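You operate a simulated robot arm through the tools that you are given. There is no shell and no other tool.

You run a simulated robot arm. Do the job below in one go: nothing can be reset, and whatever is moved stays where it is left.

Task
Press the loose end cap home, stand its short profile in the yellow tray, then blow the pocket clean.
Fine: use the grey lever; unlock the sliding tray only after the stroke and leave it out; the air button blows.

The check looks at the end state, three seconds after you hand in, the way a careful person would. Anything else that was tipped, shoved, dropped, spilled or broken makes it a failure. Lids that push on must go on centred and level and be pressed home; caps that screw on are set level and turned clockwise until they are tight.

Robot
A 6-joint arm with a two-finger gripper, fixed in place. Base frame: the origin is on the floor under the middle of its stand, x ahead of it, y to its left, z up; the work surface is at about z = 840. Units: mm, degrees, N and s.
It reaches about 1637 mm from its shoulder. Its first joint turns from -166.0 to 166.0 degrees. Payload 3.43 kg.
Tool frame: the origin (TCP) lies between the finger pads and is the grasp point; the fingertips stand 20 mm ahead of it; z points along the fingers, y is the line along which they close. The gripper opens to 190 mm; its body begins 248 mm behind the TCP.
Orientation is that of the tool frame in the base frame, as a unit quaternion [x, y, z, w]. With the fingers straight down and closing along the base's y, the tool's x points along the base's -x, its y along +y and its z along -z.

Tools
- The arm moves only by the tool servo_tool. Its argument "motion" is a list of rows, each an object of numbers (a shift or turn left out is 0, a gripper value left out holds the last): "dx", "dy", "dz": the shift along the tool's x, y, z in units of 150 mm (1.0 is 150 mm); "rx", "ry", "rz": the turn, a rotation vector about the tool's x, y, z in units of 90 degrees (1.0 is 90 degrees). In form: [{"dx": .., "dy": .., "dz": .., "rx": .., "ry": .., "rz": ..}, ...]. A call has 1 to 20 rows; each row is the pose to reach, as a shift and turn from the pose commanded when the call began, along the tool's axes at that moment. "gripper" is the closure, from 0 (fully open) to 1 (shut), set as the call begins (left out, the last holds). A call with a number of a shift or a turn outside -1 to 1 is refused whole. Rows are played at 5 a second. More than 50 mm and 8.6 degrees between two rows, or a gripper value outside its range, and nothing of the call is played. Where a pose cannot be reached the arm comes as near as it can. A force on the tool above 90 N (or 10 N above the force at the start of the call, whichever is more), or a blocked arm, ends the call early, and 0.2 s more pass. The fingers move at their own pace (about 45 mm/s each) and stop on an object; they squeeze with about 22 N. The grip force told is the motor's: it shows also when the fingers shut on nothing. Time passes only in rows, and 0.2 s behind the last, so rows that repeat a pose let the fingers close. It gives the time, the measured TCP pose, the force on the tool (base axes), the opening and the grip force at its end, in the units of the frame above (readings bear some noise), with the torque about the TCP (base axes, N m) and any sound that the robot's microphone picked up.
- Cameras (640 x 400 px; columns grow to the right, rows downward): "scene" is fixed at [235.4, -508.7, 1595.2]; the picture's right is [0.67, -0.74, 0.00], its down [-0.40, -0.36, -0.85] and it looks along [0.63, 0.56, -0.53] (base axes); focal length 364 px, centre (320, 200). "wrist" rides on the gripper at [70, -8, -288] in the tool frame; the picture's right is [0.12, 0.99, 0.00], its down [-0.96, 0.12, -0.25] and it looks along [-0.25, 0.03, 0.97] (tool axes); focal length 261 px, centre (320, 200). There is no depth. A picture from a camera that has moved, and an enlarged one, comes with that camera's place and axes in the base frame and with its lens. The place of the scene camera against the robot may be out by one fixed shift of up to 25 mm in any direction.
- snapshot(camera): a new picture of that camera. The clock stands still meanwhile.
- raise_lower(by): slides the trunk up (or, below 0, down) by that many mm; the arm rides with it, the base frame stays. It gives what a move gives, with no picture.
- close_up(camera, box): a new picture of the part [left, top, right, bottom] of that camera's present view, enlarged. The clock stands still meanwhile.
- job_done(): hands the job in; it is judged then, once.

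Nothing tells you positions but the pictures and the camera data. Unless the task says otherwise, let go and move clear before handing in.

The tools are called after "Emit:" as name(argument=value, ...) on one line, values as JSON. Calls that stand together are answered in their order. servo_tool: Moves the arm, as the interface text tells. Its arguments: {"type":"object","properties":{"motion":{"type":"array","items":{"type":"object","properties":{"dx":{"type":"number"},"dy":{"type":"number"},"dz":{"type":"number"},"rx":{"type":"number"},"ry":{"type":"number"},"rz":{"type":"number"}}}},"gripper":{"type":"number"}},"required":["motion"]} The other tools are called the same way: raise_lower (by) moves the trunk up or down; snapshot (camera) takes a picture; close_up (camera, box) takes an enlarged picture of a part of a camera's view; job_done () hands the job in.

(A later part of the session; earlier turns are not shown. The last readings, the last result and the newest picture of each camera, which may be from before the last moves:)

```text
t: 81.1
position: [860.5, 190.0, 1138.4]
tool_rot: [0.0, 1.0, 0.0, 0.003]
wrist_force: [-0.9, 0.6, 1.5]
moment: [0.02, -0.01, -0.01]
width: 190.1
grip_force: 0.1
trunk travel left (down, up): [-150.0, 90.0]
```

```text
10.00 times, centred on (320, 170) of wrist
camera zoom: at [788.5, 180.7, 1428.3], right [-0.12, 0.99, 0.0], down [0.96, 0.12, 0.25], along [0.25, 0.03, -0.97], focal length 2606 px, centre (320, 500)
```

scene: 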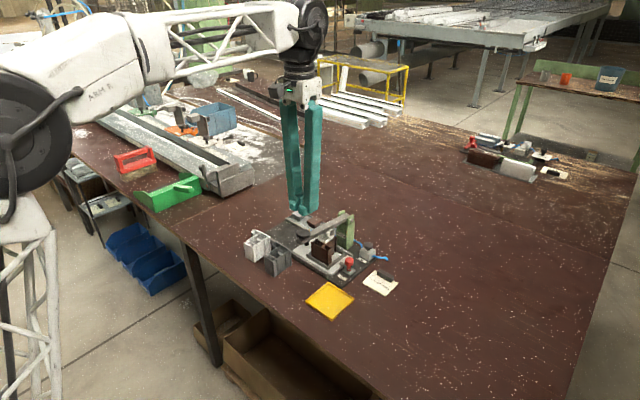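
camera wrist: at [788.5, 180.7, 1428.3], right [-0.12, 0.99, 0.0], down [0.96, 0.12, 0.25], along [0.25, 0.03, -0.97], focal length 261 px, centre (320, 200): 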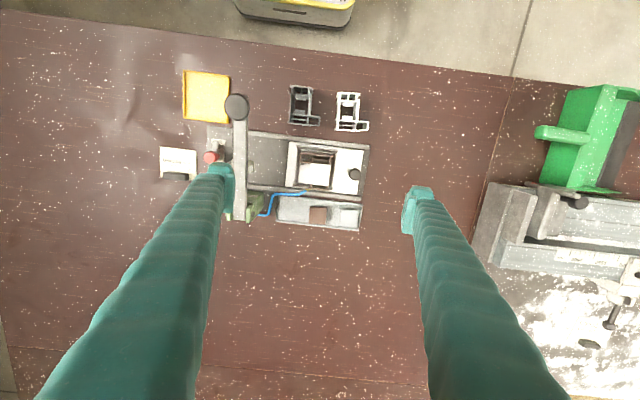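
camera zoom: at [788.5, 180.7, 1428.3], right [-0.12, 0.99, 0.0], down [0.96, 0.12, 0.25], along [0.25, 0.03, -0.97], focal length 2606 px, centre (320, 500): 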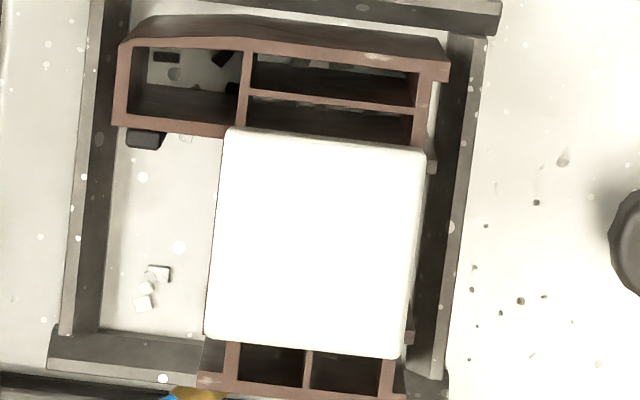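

I'll examine the pad size and profile flanks more closely before choosing the grasp line.

Emit:
close_up(camera="wrist", box=[385, 170, 460, 250])

Emit:
close_up(camera="wrist", box=[295, 155, 340, 185])

Emit:
close_up(camera="scene", box=[270, 205, 320, 245])

Emit:
close_up(camera="wrist", box=[170, 60, 250, 130])

```text
5.00 times, centred on (422, 210) of wrist
camera zoom: at [788.5, 180.7, 1428.3], right [-0.12, 0.99, 0.0], down [0.96, 0.12, 0.25], along [0.25, 0.03, -0.97], focal length 1303 px, centre (-192, 150)
```

zoom: 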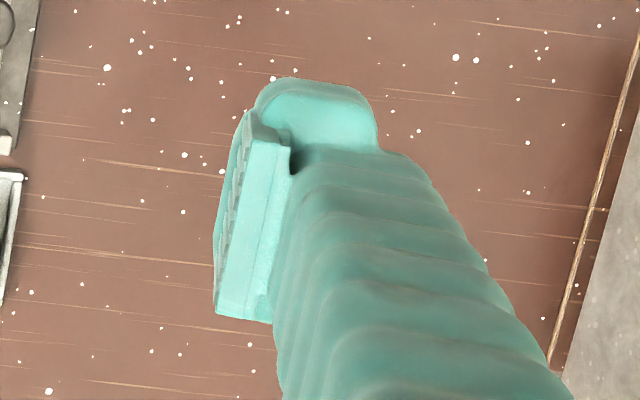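

```text
13.33 times, centred on (318, 170) of wrist
camera zoom: at [788.5, 180.7, 1428.3], right [-0.12, 0.99, 0.0], down [0.96, 0.12, 0.25], along [0.25, 0.03, -0.97], focal length 3475 px, centre (353, 600)
```

zoom: 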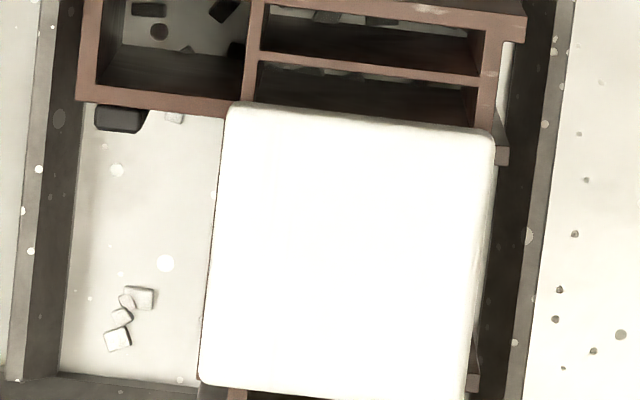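

```text
10.00 times, centred on (295, 225) of scene
camera zoom: at [235.4, -508.7, 1595.2], right [0.67, -0.74, 0.0], down [-0.4, -0.36, -0.85], along [0.63, 0.56, -0.53], focal length 3641 px, centre (570, -50)
```

zoom: 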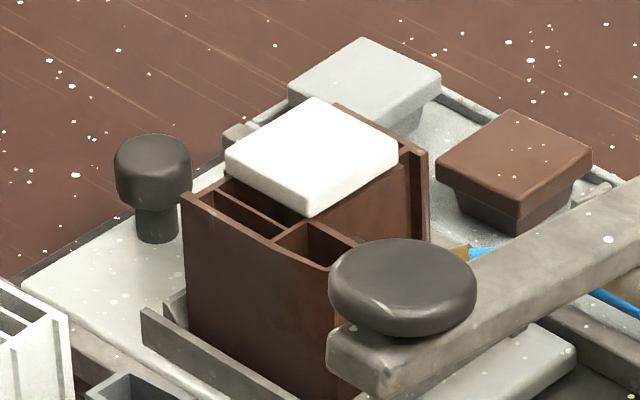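

```text
5.71 times, centred on (210, 95) of wrist
camera zoom: at [788.5, 180.7, 1428.3], right [-0.12, 0.99, 0.0], down [0.96, 0.12, 0.25], along [0.25, 0.03, -0.97], focal length 1489 px, centre (949, 800)
```

zoom: 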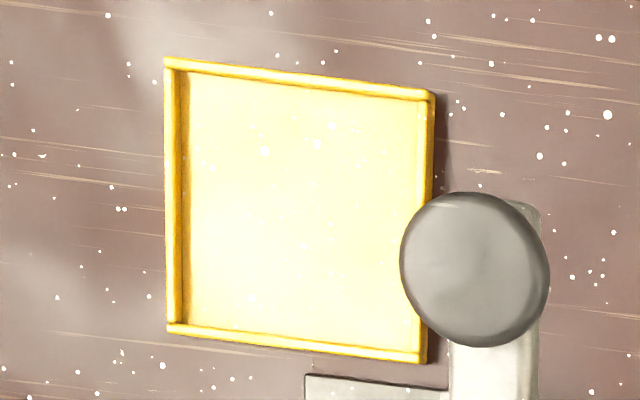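

I'll grasp the main body with the fingers closing along y, centred near (873, 189), behind the front chamber row and its gasket. First I narrow the fingers and hover above it.

Emit:
servo_tool(gripper=0.7, motion=[{"dx": -0.04}, {"dx": -0.083}, {"dx": -0.083}, {"dx": -0.083}, {"dx": -0.083}, {"dx": -0.083}, {"dx": -0.083, "dz": 0.2}, {"dx": -0.083, "dz": 0.4}, {"dx": -0.083, "dz": 0.6}, {"dx": -0.083, "dz": 0.8}, {"dx": -0.083, "dz": 0.92}, {"dx": -0.083, "dz": 0.92}])

Emit:
close_up(camera="wrist", box=[250, 140, 390, 230])

Emit:
close_up(camera="scene", box=[240, 180, 360, 260])

```text
t: 83.7
position: [875.4, 189.6, 1002.0]
tool_rot: [0.0, 1.0, 0.0, 0.003]
wrist_force: [0.2, 0.5, 0.6]
moment: [-0.02, 0.02, -0.01]
width: 57.1
grip_force: 0.1
trunk travel left (down, up): [-150.0, 90.0]
```

```text
4.44 times, centred on (320, 185) of wrist
camera zoom: at [803.1, 180.2, 1291.4], right [-0.12, 0.99, 0.0], down [0.96, 0.12, 0.25], along [0.25, 0.03, -0.97], focal length 1158 px, centre (320, 267)
```

zoom: 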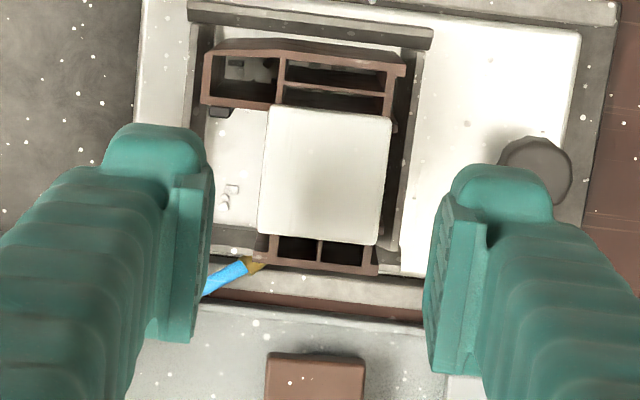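

```text
5.00 times, centred on (300, 220) of scene
camera zoom: at [235.4, -508.7, 1595.2], right [0.67, -0.74, 0.0], down [-0.4, -0.36, -0.85], along [0.63, 0.56, -0.53], focal length 1820 px, centre (420, 100)
```

zoom: 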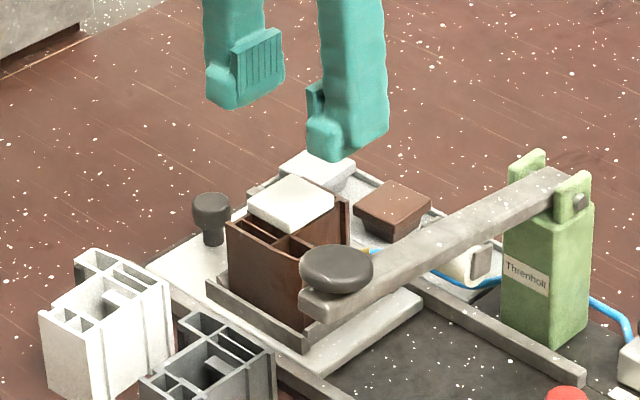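

Alignment over the capped profile looks right (cap centre ≈ (866, 189)). Descending to grip the body with tips staying above the pocket walls.

Emit:
servo_tool(motion=[{"dz": 0.15}, {"dz": 0.3}, {"dz": 0.42}, {"dz": 0.5}, {"dz": 0.56}, {"dz": 0.62}, {"dz": 0.66}, {"dz": 0.68}, {"dz": 0.68}])

Emit:
close_up(camera="wrist", box=[250, 140, 390, 230])

Emit:
close_up(camera="scene", box=[240, 190, 340, 260])

```text
t: 85.7
position: [875.0, 190.6, 900.5]
tool_rot: [-0.001, 1.0, 0.0, 0.002]
wrist_force: [0.1, 0.1, 0.1]
moment: [-0.05, 0.01, 0.03]
width: 56.9
grip_force: 0.1
trunk travel left (down, up): [-150.0, 90.0]
```

```text
4.44 times, centred on (320, 185) of wrist
camera zoom: at [802.7, 180.7, 1189.1], right [-0.12, 0.99, 0.0], down [0.96, 0.11, 0.25], along [0.25, 0.03, -0.97], focal length 1158 px, centre (320, 267)
```

zoom: 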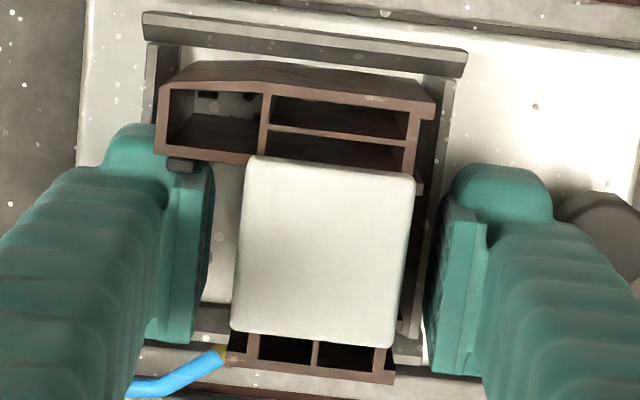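

```text
5.71 times, centred on (290, 225) of scene
camera zoom: at [235.4, -508.7, 1595.2], right [0.67, -0.74, 0.0], down [-0.4, -0.36, -0.85], along [0.63, 0.56, -0.53], focal length 2080 px, centre (491, 57)
```

zoom: 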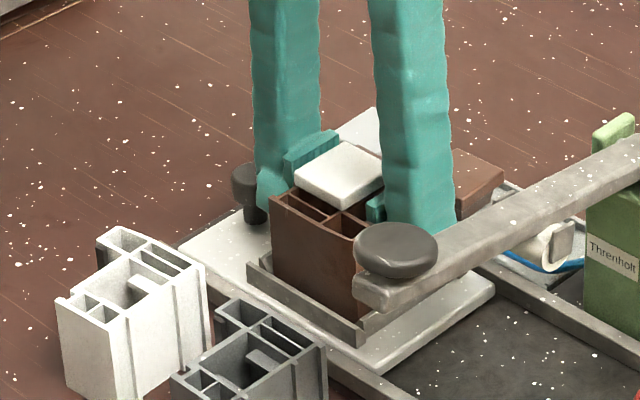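

I'll shift 3 mm further from the gasket, then close on the body.

Emit:
servo_tool(motion=[{"dx": -0.01}, {"dx": -0.02}, {"dx": -0.02}])

Emit:
servo_tool(gripper=1.0, motion=[{"dz": 0}, {"dz": 0}, {"dz": 0}, {"dz": 0}, {"dz": 0}])

Emit:
close_up(camera="wrist", box=[250, 140, 390, 230])

Emit:
close_up(camera="scene", box=[240, 190, 340, 260])

```text
t: 86.5
position: [876.8, 189.1, 900.5]
tool_rot: [0.001, 1.0, 0.0, 0.003]
wrist_force: [0.8, -0.3, -0.2]
moment: [0.03, 0.02, -0.01]
width: 57.3
grip_force: 0.2
trunk travel left (down, up): [-150.0, 90.0]
```

```text
t: 87.7
position: [877.6, 189.9, 899.3]
tool_rot: [0.0, 1.0, 0.0, 0.002]
wrist_force: [-0.1, 0.6, 1.1]
moment: [0.03, 0.0, -0.03]
width: 40.9
grip_force: 22.2
trunk travel left (down, up): [-150.0, 90.0]
```

```text
4.44 times, centred on (320, 185) of wrist
camera zoom: at [805.5, 180.0, 1188.7], right [-0.12, 0.99, 0.0], down [0.96, 0.12, 0.25], along [0.25, 0.03, -0.97], focal length 1158 px, centre (320, 267)
```

zoom: 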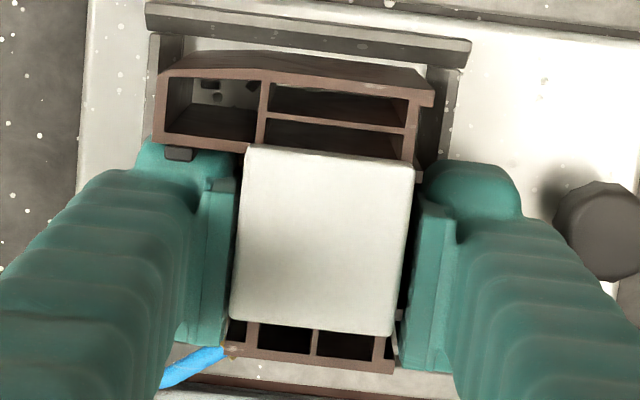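

```text
5.71 times, centred on (290, 225) of scene
camera zoom: at [235.4, -508.7, 1595.2], right [0.67, -0.74, 0.0], down [-0.4, -0.36, -0.85], along [0.63, 0.56, -0.53], focal length 2080 px, centre (491, 57)
```

zoom: 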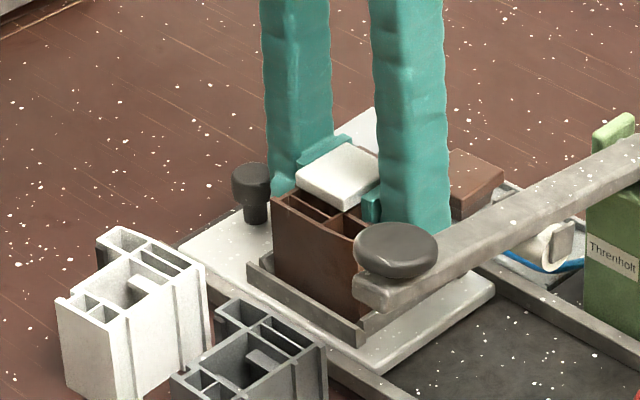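

Gripped at 41 mm. I'll lift slowly and check that the profile hangs level.

Emit:
servo_tool(motion=[{"dz": -0.02}, {"dz": -0.05}, {"dz": -0.1}, {"dz": -0.15}, {"dz": -0.2}, {"dz": -0.2}])

Emit:
close_up(camera="scene", box=[240, 180, 340, 250])

Emit:
close_up(camera="wrist", box=[250, 140, 390, 230])

```text
t: 89.1
position: [876.2, 190.1, 930.8]
tool_rot: [0.0, 1.0, 0.0, 0.002]
wrist_force: [0.4, 0.2, -1.7]
moment: [0.03, 0.0, -0.02]
width: 40.7
grip_force: 22.2
trunk travel left (down, up): [-150.0, 90.0]
```

```text
5.71 times, centred on (290, 215) of scene
camera zoom: at [235.4, -508.7, 1595.2], right [0.67, -0.74, 0.0], down [-0.4, -0.36, -0.85], along [0.63, 0.56, -0.53], focal length 2080 px, centre (491, 114)
```

zoom: 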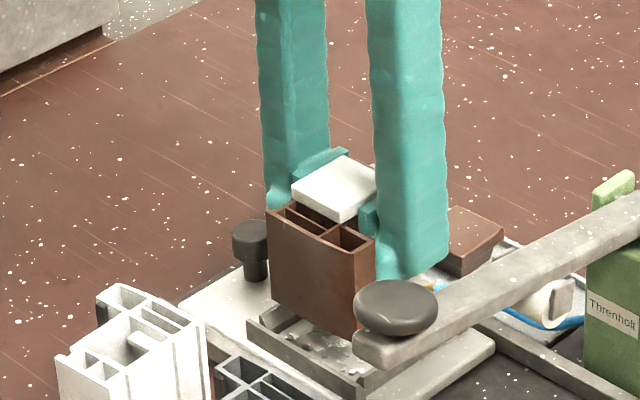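

```text
4.44 times, centred on (320, 185) of wrist
camera zoom: at [805.0, 180.4, 1218.8], right [-0.12, 0.99, 0.0], down [0.96, 0.12, 0.25], along [0.25, 0.03, -0.97], focal length 1158 px, centre (320, 267)
```

zoom: 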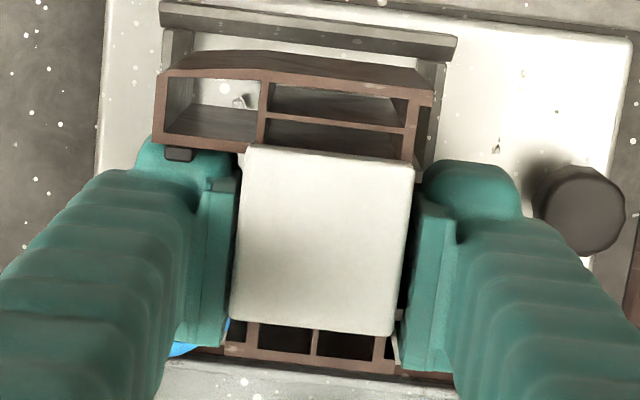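

The profile lifted cleanly and level. I'll raise it over the lever height and carry it toward the yellow tray, whose centre I place near (747, -63).

Emit:
servo_tool(motion=[{"dz": -0.1}, {"dz": -0.22}, {"dz": -0.35}, {"dz": -0.5}, {"dz": -0.65}, {"dz": -0.8}, {"dz": -0.92}, {"dz": -1.0}, {"dz": -1.0}])

Emit:
servo_tool(motion=[{"dz": -0.05, "dy": -0.05, "dx": 0.04}, {"dz": -0.1, "dy": -0.15, "dx": 0.12}, {"dz": -0.15, "dy": -0.27, "dx": 0.21}, {"dz": -0.18, "dy": -0.4, "dx": 0.31}, {"dz": -0.18, "dy": -0.53, "dx": 0.41}, {"dz": -0.18, "dy": -0.66, "dx": 0.51}, {"dz": -0.18, "dy": -0.79, "dx": 0.61}, {"dz": -0.18, "dy": -0.9, "dx": 0.7}, {"dz": -0.18, "dy": -0.97, "dx": 0.75}, {"dz": -0.18, "dy": -1.0, "dx": 0.78}, {"dz": -0.18, "dy": -1.0, "dx": 0.78}])

Emit:
servo_tool(motion=[{"dy": -0.05}, {"dy": -0.14}, {"dy": -0.25}, {"dy": -0.36}, {"dy": -0.47}, {"dy": -0.55}, {"dy": -0.6}, {"dy": -0.615}, {"dy": -0.615}])

Emit:
snapshot(camera="wrist")

Emit:
snapshot(camera="scene")

```text
t: 91.1
position: [875.5, 188.7, 1080.8]
tool_rot: [0.0, 1.0, 0.0, 0.003]
wrist_force: [-0.4, 0.4, -0.9]
moment: [0.01, -0.01, -0.03]
width: 40.6
grip_force: 22.3
trunk travel left (down, up): [-150.0, 90.0]
```

```text
t: 93.5
position: [758.9, 38.5, 1106.7]
tool_rot: [0.0, 1.0, 0.0, 0.002]
wrist_force: [1.0, -0.6, -1.3]
moment: [-0.02, -0.02, 0.04]
width: 41.0
grip_force: 21.8
trunk travel left (down, up): [-150.0, 90.0]
```

```text
t: 95.5
position: [758.5, -51.5, 1106.1]
tool_rot: [0.0, 1.0, 0.0, 0.003]
wrist_force: [-0.8, -0.2, -1.2]
moment: [0.0, -0.02, 0.01]
width: 40.8
grip_force: 22.1
trunk travel left (down, up): [-150.0, 90.0]
```

```text
taken
camera wrist: at [687.6, -61.9, 1395.1], right [-0.12, 0.99, 0.0], down [0.96, 0.12, 0.25], along [0.25, 0.03, -0.97], focal length 261 px, centre (320, 200)
```

wrist: 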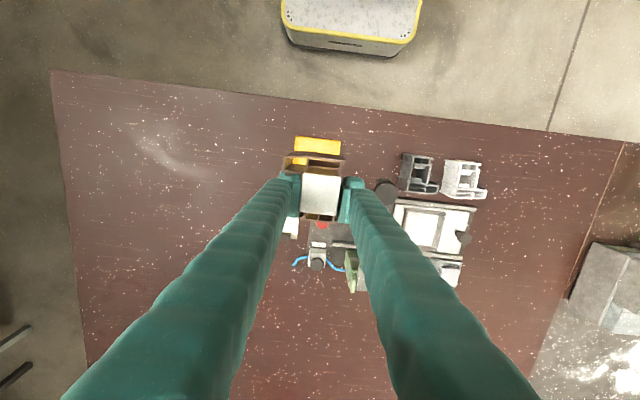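

```text
taken
```

scene: 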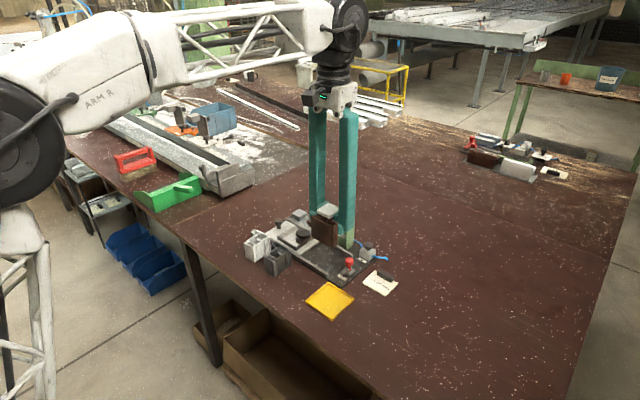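

Emit:
close_up(camera="wrist", box=[270, 125, 370, 230])

Emit:
close_up(camera="wrist", box=[285, 125, 355, 185])

```text
3.81 times, centred on (320, 178) of wrist
camera zoom: at [687.6, -61.9, 1395.1], right [-0.12, 0.99, 0.0], down [0.96, 0.12, 0.25], along [0.25, 0.03, -0.97], focal length 993 px, centre (320, 286)
```

zoom: 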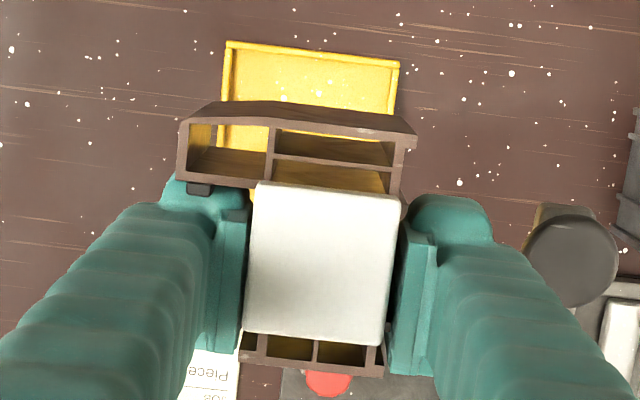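

```text
6.67 times, centred on (320, 155) of wrist
camera zoom: at [687.6, -61.9, 1395.1], right [-0.12, 0.99, 0.0], down [0.96, 0.12, 0.25], along [0.25, 0.03, -0.97], focal length 1738 px, centre (320, 500)
```

zoom: 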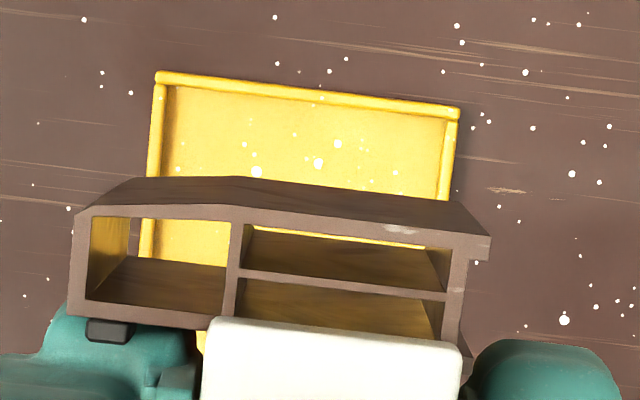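

The tray is confirmed at x 700–794, y -111 – -17 (centre ≈ (747, -64)), and the profile footprint is nearly centred over it. I'll nudge 1 mm and start descending.

Emit:
servo_tool(motion=[{"dy": -0.007, "dz": 0.08}, {"dy": -0.007, "dz": 0.2}, {"dy": -0.007, "dz": 0.35}, {"dy": -0.007, "dz": 0.5}, {"dy": -0.007, "dz": 0.65}, {"dy": -0.007, "dz": 0.8}, {"dy": -0.007, "dz": 0.92}, {"dy": -0.007, "dz": 1.0}, {"dy": -0.007, "dz": 1.0}])

Emit:
servo_tool(motion=[{"dz": 0.08}, {"dz": 0.16}, {"dz": 0.22}, {"dz": 0.28}, {"dz": 0.32}, {"dz": 0.34}, {"dz": 0.34}])

Emit:
close_up(camera="wrist", box=[260, 125, 380, 230])

Emit:
close_up(camera="scene", box=[270, 230, 390, 330])

```text
t: 97.5
position: [760.0, -53.1, 956.6]
tool_rot: [0.0, 1.0, -0.001, 0.002]
wrist_force: [0.4, 0.4, -0.3]
moment: [-0.01, -0.01, 0.0]
width: 40.9
grip_force: 21.6
trunk travel left (down, up): [-150.0, 90.0]
```

```text
t: 99.1
position: [758.8, -53.1, 906.8]
tool_rot: [0.0, 1.0, -0.001, 0.002]
wrist_force: [-0.2, 1.7, -0.8]
moment: [-0.01, -0.01, 0.0]
width: 41.0
grip_force: 22.2
trunk travel left (down, up): [-150.0, 90.0]
```

```text
3.81 times, centred on (320, 178) of wrist
camera zoom: at [687.7, -62.7, 1194.8], right [-0.12, 0.99, 0.0], down [0.96, 0.11, 0.25], along [0.25, 0.03, -0.97], focal length 993 px, centre (320, 286)
```

zoom: 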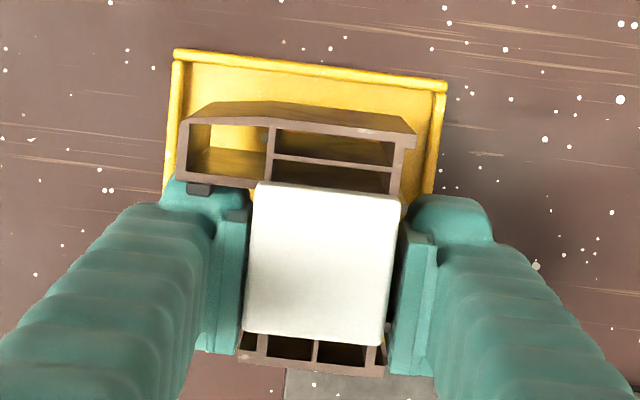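

```text
4.00 times, centred on (330, 280) of scene
camera zoom: at [235.4, -508.7, 1595.2], right [0.67, -0.74, 0.0], down [-0.4, -0.36, -0.85], along [0.63, 0.56, -0.53], focal length 1456 px, centre (280, -120)
```

zoom: 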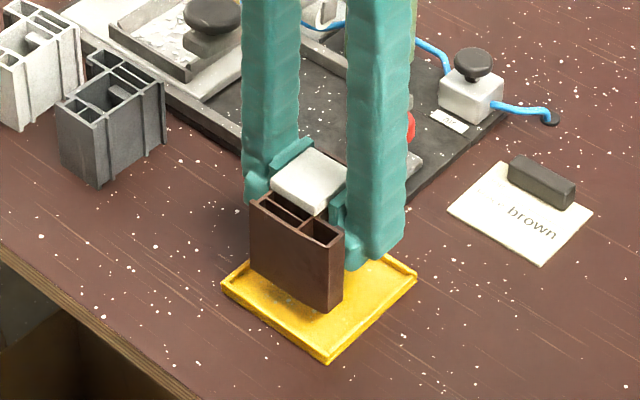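

Footprint fits within the tray walls with margin all round. I'll lower the last ~20 mm in small steps, watching for contact.

Emit:
servo_tool(motion=[{"dz": 0.02}, {"dz": 0.04}, {"dz": 0.06}, {"dz": 0.08}, {"dz": 0.09}, {"dz": 0.09}])

Emit:
close_up(camera="scene", box=[280, 245, 370, 315])

Emit:
close_up(camera="wrist", box=[260, 125, 380, 230])

```text
t: 100.5
position: [760.2, -53.8, 892.1]
tool_rot: [0.0, 1.0, 0.0, 0.003]
wrist_force: [-0.1, 0.1, 0.0]
moment: [-0.01, 0.01, 0.01]
width: 40.7
grip_force: 22.6
trunk travel left (down, up): [-150.0, 90.0]
```

```text
5.71 times, centred on (325, 280) of scene
camera zoom: at [235.4, -508.7, 1595.2], right [0.67, -0.74, 0.0], down [-0.4, -0.36, -0.85], along [0.63, 0.56, -0.53], focal length 2080 px, centre (291, -257)
```

zoom: 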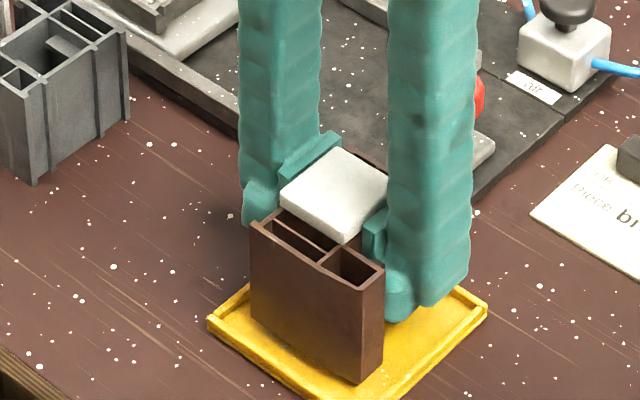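

```text
3.81 times, centred on (320, 178) of wrist
camera zoom: at [688.6, -63.0, 1180.8], right [-0.12, 0.99, 0.0], down [0.96, 0.11, 0.25], along [0.25, 0.03, -0.97], focal length 993 px, centre (320, 286)
```

zoom: 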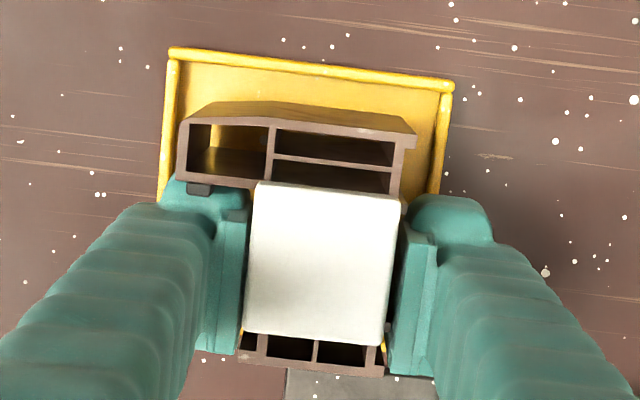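

Emit:
servo_tool(motion=[{"dz": 0.007}, {"dz": 0.013}, {"dz": 0.02}, {"dz": 0.026}, {"dz": 0.026}])

```text
t: 101.7
position: [760.9, -52.7, 887.1]
tool_rot: [0.0, 1.0, 0.0, 0.003]
wrist_force: [0.5, -0.1, -0.7]
moment: [-0.02, -0.02, -0.03]
width: 40.7
grip_force: 22.2
trunk travel left (down, up): [-150.0, 90.0]
```

Emit:
servo_tool(motion=[{"dz": 0.005}, {"dz": 0.01}, {"dz": 0.015}, {"dz": 0.02}, {"dz": 0.02}])

Emit:
close_up(camera="scene", box=[295, 255, 355, 315])

```text
t: 102.9
position: [760.4, -53.0, 885.6]
tool_rot: [0.001, 1.0, 0.0, 0.002]
wrist_force: [0.3, -0.7, -1.0]
moment: [-0.01, -0.03, 0.0]
width: 40.7
grip_force: 21.9
trunk travel left (down, up): [-150.0, 90.0]
```

```text
6.67 times, centred on (325, 285) of scene
camera zoom: at [235.4, -508.7, 1595.2], right [0.67, -0.74, 0.0], down [-0.4, -0.36, -0.85], along [0.63, 0.56, -0.53], focal length 2427 px, centre (287, -367)
```

zoom: 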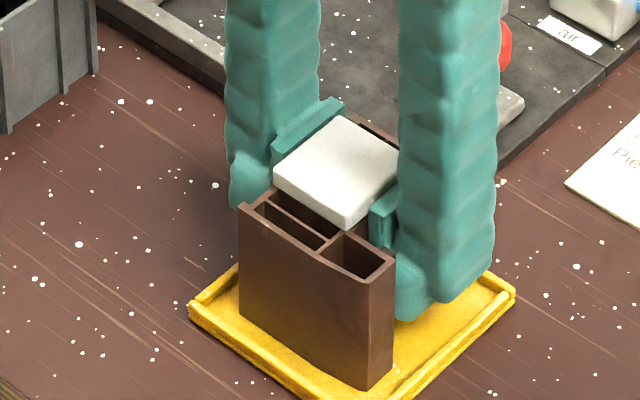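

Emit:
servo_tool(motion=[{"dz": 0.005}, {"dz": 0.01}, {"dz": 0.015}, {"dz": 0.02}, {"dz": 0.02}])

```text
t: 104.1
position: [760.2, -54.4, 883.8]
tool_rot: [0.0, 1.0, 0.001, 0.004]
wrist_force: [1.6, -1.2, 21.6]
moment: [0.01, -0.05, 0.01]
width: 40.9
grip_force: 22.3
trunk travel left (down, up): [-150.0, 90.0]
```

The profile is standing on the tray floor (21 N contact). I'll relieve the load and open the fingers gently.

Emit:
servo_tool(motion=[{"dz": -0.006}, {"dz": -0.012}, {"dz": -0.012}])

Emit:
servo_tool(gripper=0.72, motion=[{"dz": 0}, {"dz": 0}, {"dz": 0}, {"dz": 0}])

Emit:
close_up(camera="wrist", box=[260, 125, 380, 230])

Emit:
close_up(camera="scene", box=[295, 255, 355, 315])

```text
t: 104.9
position: [760.4, -52.9, 883.8]
tool_rot: [0.0, 1.0, -0.001, 0.001]
wrist_force: [0.6, 0.6, -0.9]
moment: [0.03, -0.05, 0.03]
width: 40.8
grip_force: 21.9
trunk travel left (down, up): [-150.0, 90.0]
```

```text
t: 105.9
position: [761.1, -53.3, 884.0]
tool_rot: [0.0, 1.0, 0.0, 0.004]
wrist_force: [0.4, 0.8, 0.1]
moment: [0.01, 0.01, 0.01]
width: 53.4
grip_force: 0.1
trunk travel left (down, up): [-150.0, 90.0]
```

```text
3.81 times, centred on (320, 178) of wrist
camera zoom: at [689.4, -62.7, 1173.1], right [-0.12, 0.99, 0.0], down [0.96, 0.11, 0.25], along [0.25, 0.03, -0.97], focal length 993 px, centre (320, 286)
```

zoom: 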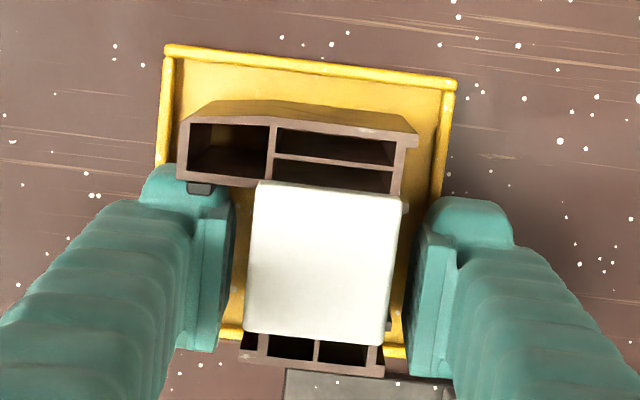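

```text
6.67 times, centred on (325, 285) of scene
camera zoom: at [235.4, -508.7, 1595.2], right [0.67, -0.74, 0.0], down [-0.4, -0.36, -0.85], along [0.63, 0.56, -0.53], focal length 2427 px, centre (287, -367)
```

zoom: 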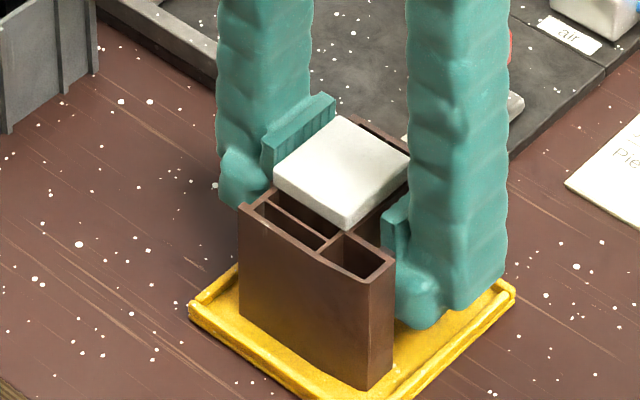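

The profile stands free in the yellow tray. I'll lift straight up and check.

Emit:
servo_tool(motion=[{"dz": -0.03}, {"dz": -0.08}, {"dz": -0.15}, {"dz": -0.25}, {"dz": -0.4}, {"dz": -0.6}, {"dz": -0.8}, {"dz": -1.0}, {"dz": -1.0}])

Emit:
snapshot(camera="wrist")

Emit:
close_up(camera="scene", box=[260, 200, 400, 320])

```text
t: 107.9
position: [756.4, -53.1, 1033.2]
tool_rot: [0.0, 1.0, -0.001, 0.003]
wrist_force: [0.3, -0.9, 0.6]
moment: [0.01, -0.05, 0.03]
width: 53.1
grip_force: 0.2
trunk travel left (down, up): [-150.0, 90.0]
```

```text
taken
camera wrist: at [686.1, -63.1, 1322.2], right [-0.12, 0.99, 0.0], down [0.96, 0.11, 0.25], along [0.25, 0.03, -0.97], focal length 261 px, centre (320, 200)
```

wrist: 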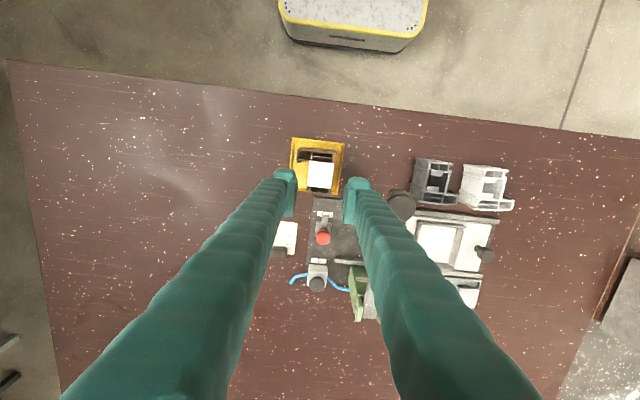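

```text
3.33 times, centred on (330, 260) of scene
camera zoom: at [235.4, -508.7, 1595.2], right [0.67, -0.74, 0.0], down [-0.4, -0.36, -0.85], along [0.63, 0.56, -0.53], focal length 1214 px, centre (287, 0)
```

zoom: 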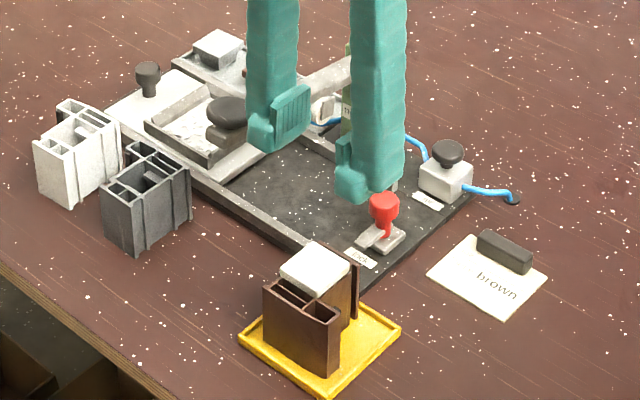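

Emit:
close_up(camera="scene", box=[300, 265, 350, 320])

Emit:
close_up(camera="wrist", box=[285, 130, 355, 205])

Emit:
close_up(camera="scene", box=[280, 205, 330, 245])

Emit:
close_up(camera="wrist", box=[400, 200, 500, 290])

Emit:
close_up(camera="wrist", box=[285, 245, 355, 305])

```text
7.27 times, centred on (325, 292) of scene
camera zoom: at [235.4, -508.7, 1595.2], right [0.67, -0.74, 0.0], down [-0.4, -0.36, -0.85], along [0.63, 0.56, -0.53], focal length 2648 px, centre (284, -473)
```

zoom: 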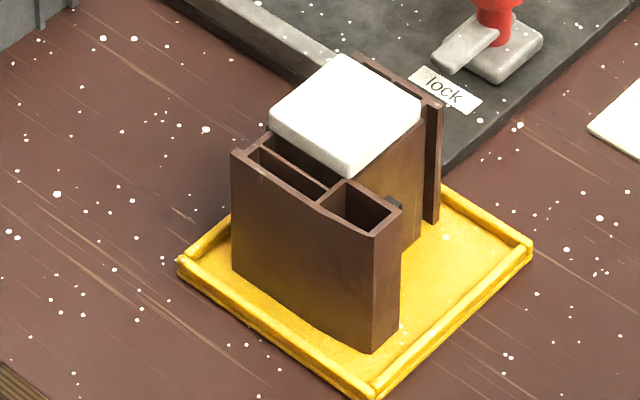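

```text
5.33 times, centred on (320, 168) of wrist
camera zoom: at [686.1, -63.1, 1322.2], right [-0.12, 0.99, 0.0], down [0.96, 0.11, 0.25], along [0.25, 0.03, -0.97], focal length 1390 px, centre (320, 373)
```

zoom: 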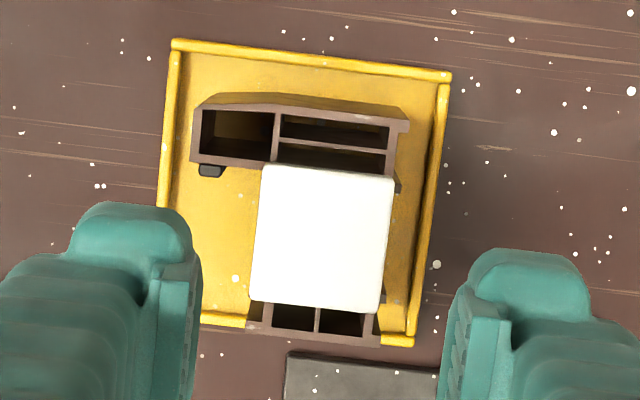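

```text
10.00 times, centred on (305, 225) of scene
camera zoom: at [235.4, -508.7, 1595.2], right [0.67, -0.74, 0.0], down [-0.4, -0.36, -0.85], along [0.63, 0.56, -0.53], focal length 3641 px, centre (470, -50)
```

zoom: 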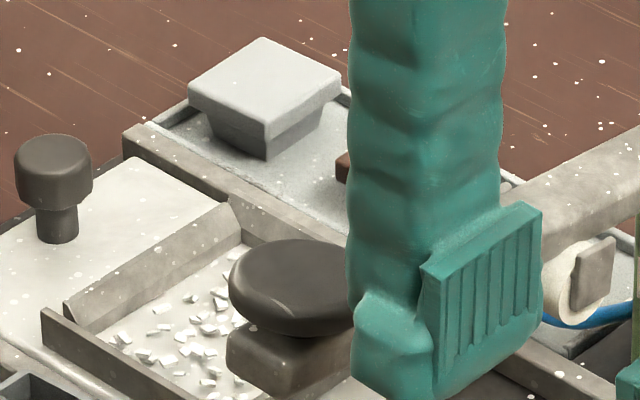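

```text
4.44 times, centred on (450, 245) of wrist
camera zoom: at [686.1, -63.1, 1322.2], right [-0.12, 0.99, 0.0], down [0.96, 0.11, 0.25], along [0.25, 0.03, -0.97], focal length 1158 px, centre (-258, 0)
```

zoom: 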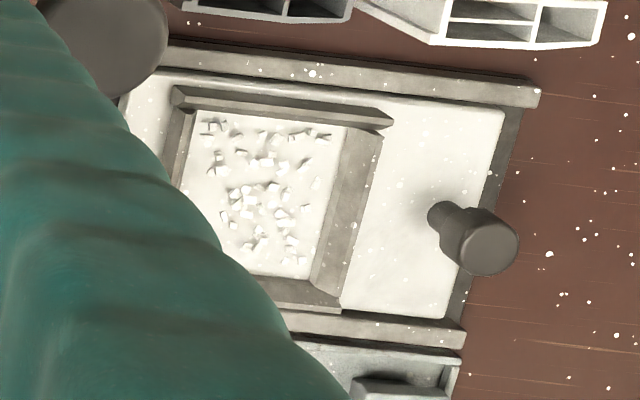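

```text
6.67 times, centred on (320, 275) of wrist
camera zoom: at [686.1, -63.1, 1322.2], right [-0.12, 0.99, 0.0], down [0.96, 0.11, 0.25], along [0.25, 0.03, -0.97], focal length 1738 px, centre (320, -300)
```

zoom: 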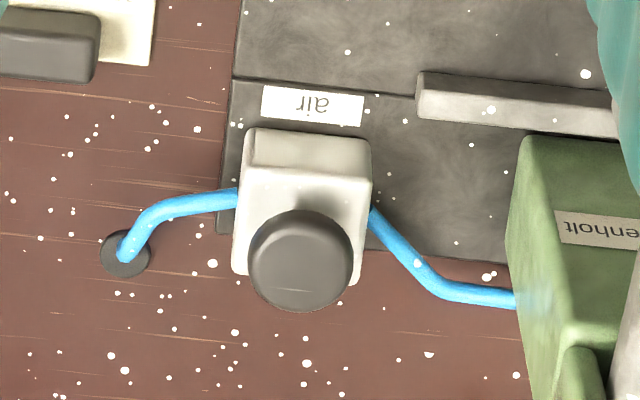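

The capped profile stands fully inside the yellow tray, and loose chips are visible in the pocket. Next I'll close the fingers and go over the air button at about (955, -35, top ≈ 895), pressing with a single fingertip.

Emit:
servo_tool(gripper=1.0, motion=[{"dx": -0.1}, {"dx": -0.25}, {"dx": -0.4}, {"dx": -0.55}, {"dx": -0.7}, {"dx": -0.85}, {"dx": -0.95}, {"dx": -1.0}, {"dx": -1.0}])

Emit:
servo_tool(motion=[{"dx": -0.1}, {"dx": -0.2}, {"dx": -0.29}, {"dx": -0.29, "dz": 0.15}, {"dx": -0.29, "dz": 0.3}, {"dx": -0.29, "dz": 0.4}, {"dx": -0.29, "dz": 0.4}])

Emit:
snapshot(camera="wrist")

Emit:
close_up(camera="scene", box=[320, 210, 420, 290])

```text
t: 109.9
position: [909.5, -54.7, 1035.4]
tool_rot: [0.0, 1.0, 0.001, 0.003]
wrist_force: [-0.3, 0.4, 0.1]
moment: [0.0, 0.0, 0.0]
width: 0.0
grip_force: 22.4
trunk travel left (down, up): [-150.0, 90.0]
```

```text
t: 111.5
position: [953.0, -53.8, 975.1]
tool_rot: [0.0, 1.0, 0.0, 0.002]
wrist_force: [-0.6, -0.6, -0.9]
moment: [-0.02, 0.0, -0.01]
width: 0.2
grip_force: 21.7
trunk travel left (down, up): [-150.0, 90.0]
```

```text
taken
camera wrist: at [881.2, -62.7, 1263.6], right [-0.12, 0.99, 0.0], down [0.96, 0.11, 0.25], along [0.25, 0.03, -0.97], focal length 261 px, centre (320, 200)
```

wrist: 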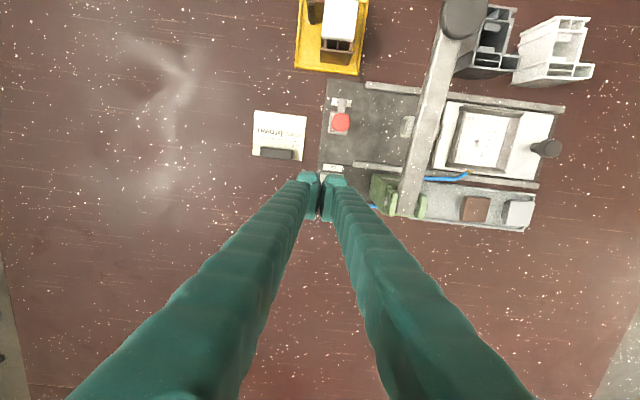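

```text
5.00 times, centred on (370, 250) of scene
camera zoom: at [235.4, -508.7, 1595.2], right [0.67, -0.74, 0.0], down [-0.4, -0.36, -0.85], along [0.63, 0.56, -0.53], focal length 1820 px, centre (70, -50)
```

zoom: 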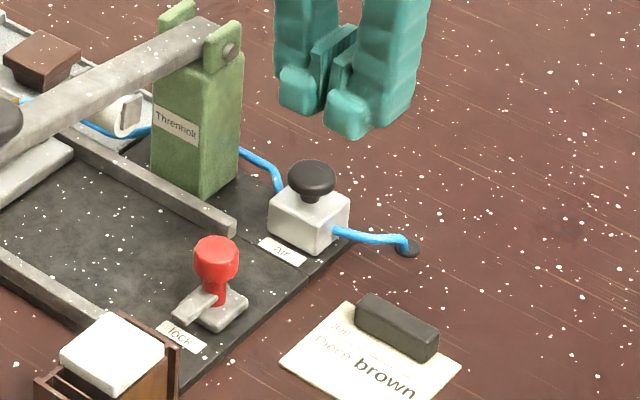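

The fingertip is above the air button. I'll lower close, then press in small steps.

Emit:
servo_tool(motion=[{"dz": 0.1, "dy": 0.01}, {"dz": 0.2, "dy": 0.01}, {"dz": 0.27, "dy": 0.01}, {"dz": 0.32, "dy": 0.01}, {"dz": 0.34, "dy": 0.01}, {"dz": 0.36, "dy": 0.01}, {"dz": 0.37, "dy": 0.01}, {"dz": 0.38, "dy": 0.01}, {"dz": 0.38, "dy": 0.01}])

Emit:
close_up(camera="scene", box=[340, 220, 410, 275])

```text
t: 113.5
position: [953.6, -52.0, 917.0]
tool_rot: [0.0, 1.0, 0.001, 0.002]
wrist_force: [0.3, 0.2, -0.2]
moment: [-0.01, 0.01, 0.0]
width: 0.1
grip_force: 21.9
trunk travel left (down, up): [-150.0, 90.0]
```

```text
7.27 times, centred on (375, 248) of scene
camera zoom: at [235.4, -508.7, 1595.2], right [0.67, -0.74, 0.0], down [-0.4, -0.36, -0.85], along [0.63, 0.56, -0.53], focal length 2648 px, centre (-80, -146)
```

zoom: 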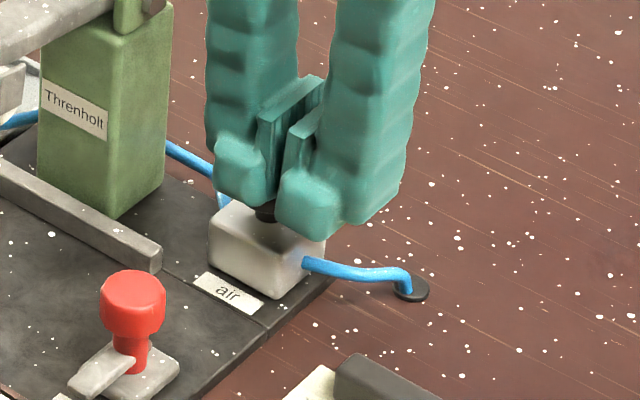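

Emit:
servo_tool(motion=[{"dz": 0.007}, {"dz": 0.013}, {"dz": 0.02}, {"dz": 0.027}, {"dz": 0.033}, {"dz": 0.033}])

```text
t: 114.9
position: [952.6, -51.7, 913.6]
tool_rot: [-0.001, 1.0, 0.001, 0.002]
wrist_force: [1.1, 0.7, 0.8]
moment: [0.03, -0.04, -0.04]
width: 0.0
grip_force: 21.8
trunk travel left (down, up): [-150.0, 90.0]
```

Emit:
servo_tool(motion=[{"dz": 0.007}, {"dz": 0.013}, {"dz": 0.02}, {"dz": 0.027}, {"dz": 0.033}, {"dz": 0.04}, {"dz": 0.04}])

Emit:
close_up(camera="scene", box=[340, 220, 410, 275])

```text
t: 116.5
position: [952.8, -52.4, 906.9]
tool_rot: [0.0, 1.0, 0.0, 0.002]
wrist_force: [1.6, 1.9, 4.0]
moment: [0.08, -0.03, -0.01]
width: 0.0
grip_force: 22.0
trunk travel left (down, up): [-150.0, 90.0]
heard: click
```

```text
7.27 times, centred on (375, 248) of scene
camera zoom: at [235.4, -508.7, 1595.2], right [0.67, -0.74, 0.0], down [-0.4, -0.36, -0.85], along [0.63, 0.56, -0.53], focal length 2648 px, centre (-80, -146)
```

zoom: 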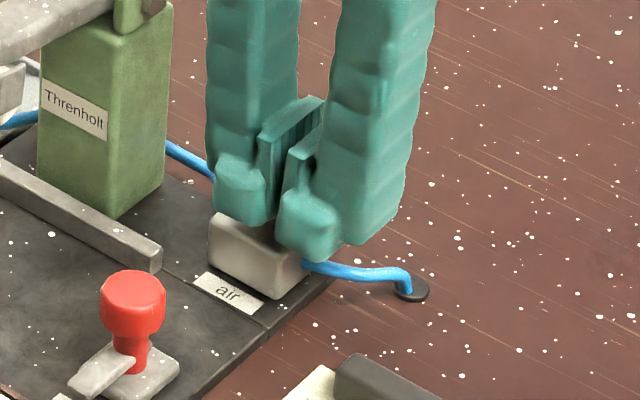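

The button clicked. I'll check the pocket for chips while holding the button.

Emit:
close_up(camera="scene", box=[270, 205, 330, 250])

Emit:
close_up(camera="wrist", box=[430, 80, 590, 190])

```text
8.89 times, centred on (300, 228) of scene
camera zoom: at [235.4, -508.7, 1595.2], right [0.67, -0.74, 0.0], down [-0.4, -0.36, -0.85], along [0.63, 0.56, -0.53], focal length 3236 px, centre (498, -44)
```

zoom: 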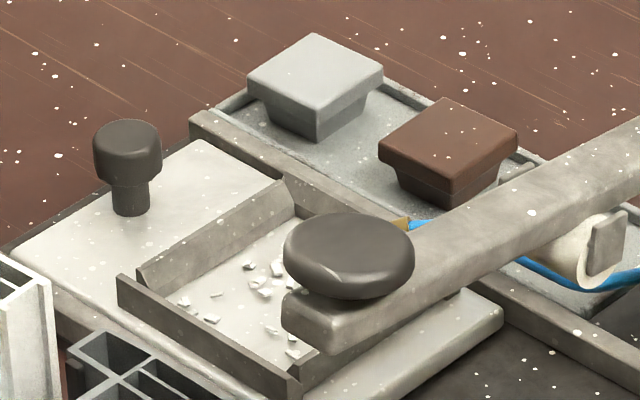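

```text
3.64 times, centred on (510, 135) of wrist
camera zoom: at [882.3, -61.6, 1195.9], right [-0.12, 0.99, 0.0], down [0.96, 0.11, 0.25], along [0.25, 0.03, -0.97], focal length 948 px, centre (-371, 436)
```

zoom: 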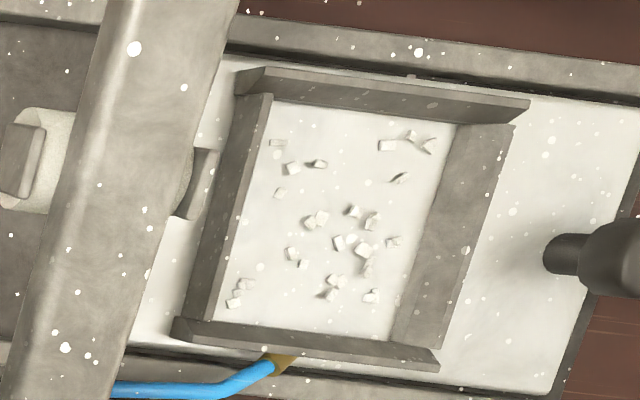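

The chips are thinning out, so the air is blowing. I'll hold the button longer.

Emit:
servo_tool(motion=[{"dz": 0.004}, {"dz": 0.007}, {"dz": 0.007}, {"dz": 0.007}, {"dz": 0.007}, {"dz": 0.007}, {"dz": 0.007}, {"dz": 0.007}, {"dz": 0.007}, {"dz": 0.007}, {"dz": 0.007}, {"dz": 0.007}, {"dz": 0.007}, {"dz": 0.007}, {"dz": 0.007}])

Emit:
close_up(camera="wrist", box=[430, 80, 590, 190])

Emit:
close_up(camera="scene", box=[270, 205, 330, 250])

```text
t: 119.7
position: [953.0, -51.3, 906.6]
tool_rot: [0.001, 1.0, 0.0, 0.003]
wrist_force: [5.5, -3.4, 17.6]
moment: [0.11, -0.15, -0.05]
width: 0.0
grip_force: 22.0
trunk travel left (down, up): [-150.0, 90.0]
```

```text
3.64 times, centred on (510, 135) of wrist
camera zoom: at [881.3, -61.4, 1194.8], right [-0.12, 0.99, 0.0], down [0.96, 0.11, 0.25], along [0.25, 0.03, -0.97], focal length 948 px, centre (-371, 436)
```

zoom: 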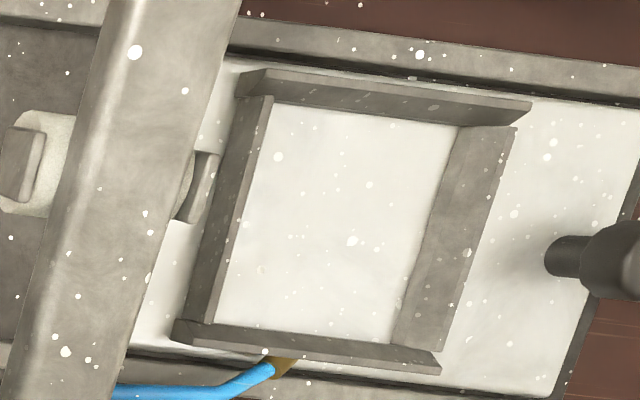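

```text
8.89 times, centred on (300, 228) of scene
camera zoom: at [235.4, -508.7, 1595.2], right [0.67, -0.74, 0.0], down [-0.4, -0.36, -0.85], along [0.63, 0.56, -0.53], focal length 3236 px, centre (498, -44)
```

zoom: 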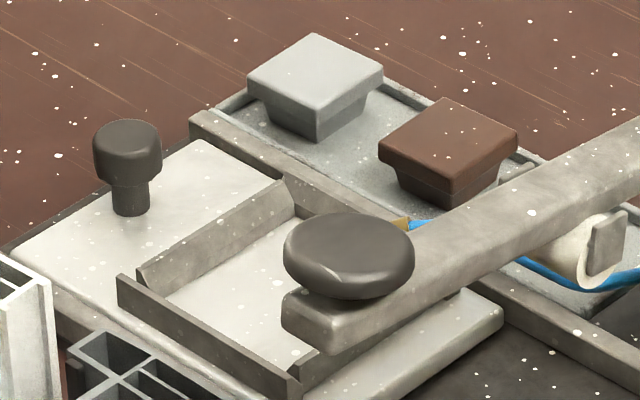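

The pocket is clean now. I'll release the button and move clear.

Emit:
servo_tool(motion=[{"dz": -0.05}, {"dz": -0.15}, {"dz": -0.3}, {"dz": -0.5}, {"dz": -0.7}, {"dz": -0.9}, {"dz": -1.0}, {"dz": -1.0}])

Emit:
servo_tool(motion=[{"dz": -0.2, "dx": 0.1, "dy": -0.1}, {"dz": -0.4, "dx": 0.2, "dy": -0.2}, {"dz": -0.6, "dx": 0.3, "dy": -0.3}, {"dz": -0.8, "dx": 0.4, "dy": -0.4}, {"dz": -1.0, "dx": 0.5, "dy": -0.5}, {"dz": -1.0, "dx": 0.6, "dy": -0.7}, {"dz": -1.0, "dx": 0.6, "dy": -0.9}, {"dz": -1.0, "dx": 0.6, "dy": -1.0}, {"dz": -1.0, "dx": 0.6, "dy": -1.0}])

Emit:
snapshot(camera="scene")

Emit:
snapshot(camera="wrist")

```text
t: 121.5
position: [953.8, -51.2, 1056.3]
tool_rot: [0.001, 1.0, 0.0, 0.003]
wrist_force: [-0.1, -0.7, 0.2]
moment: [0.01, -0.03, -0.02]
width: 0.0
grip_force: 22.0
trunk travel left (down, up): [-150.0, 90.0]
```

```text
t: 123.5
position: [861.6, -203.9, 1206.2]
tool_rot: [-0.001, 1.0, 0.0, 0.003]
wrist_force: [-0.3, 0.6, -0.7]
moment: [-0.04, -0.01, -0.02]
width: 0.1
grip_force: 21.9
trunk travel left (down, up): [-150.0, 90.0]
```

```text
taken
```

scene: 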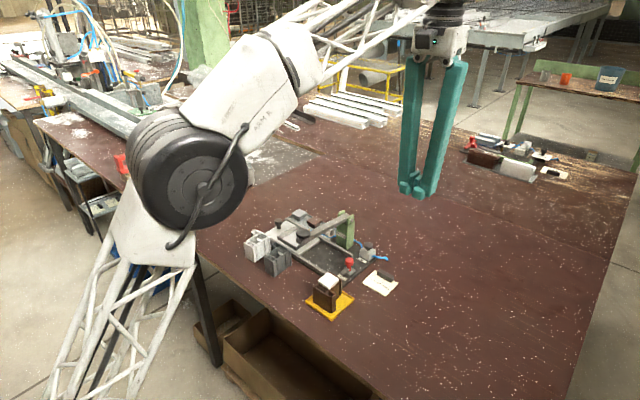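

```text
taken
camera wrist: at [789.7, -212.1, 1494.7], right [-0.12, 0.99, 0.0], down [0.96, 0.11, 0.25], along [0.25, 0.03, -0.97], focal length 261 px, centre (320, 200)
```

wrist: 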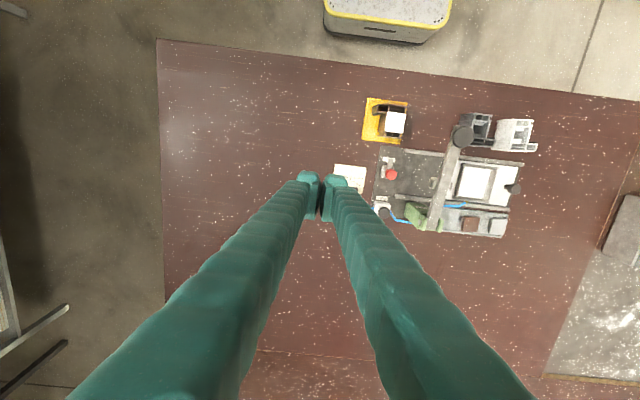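

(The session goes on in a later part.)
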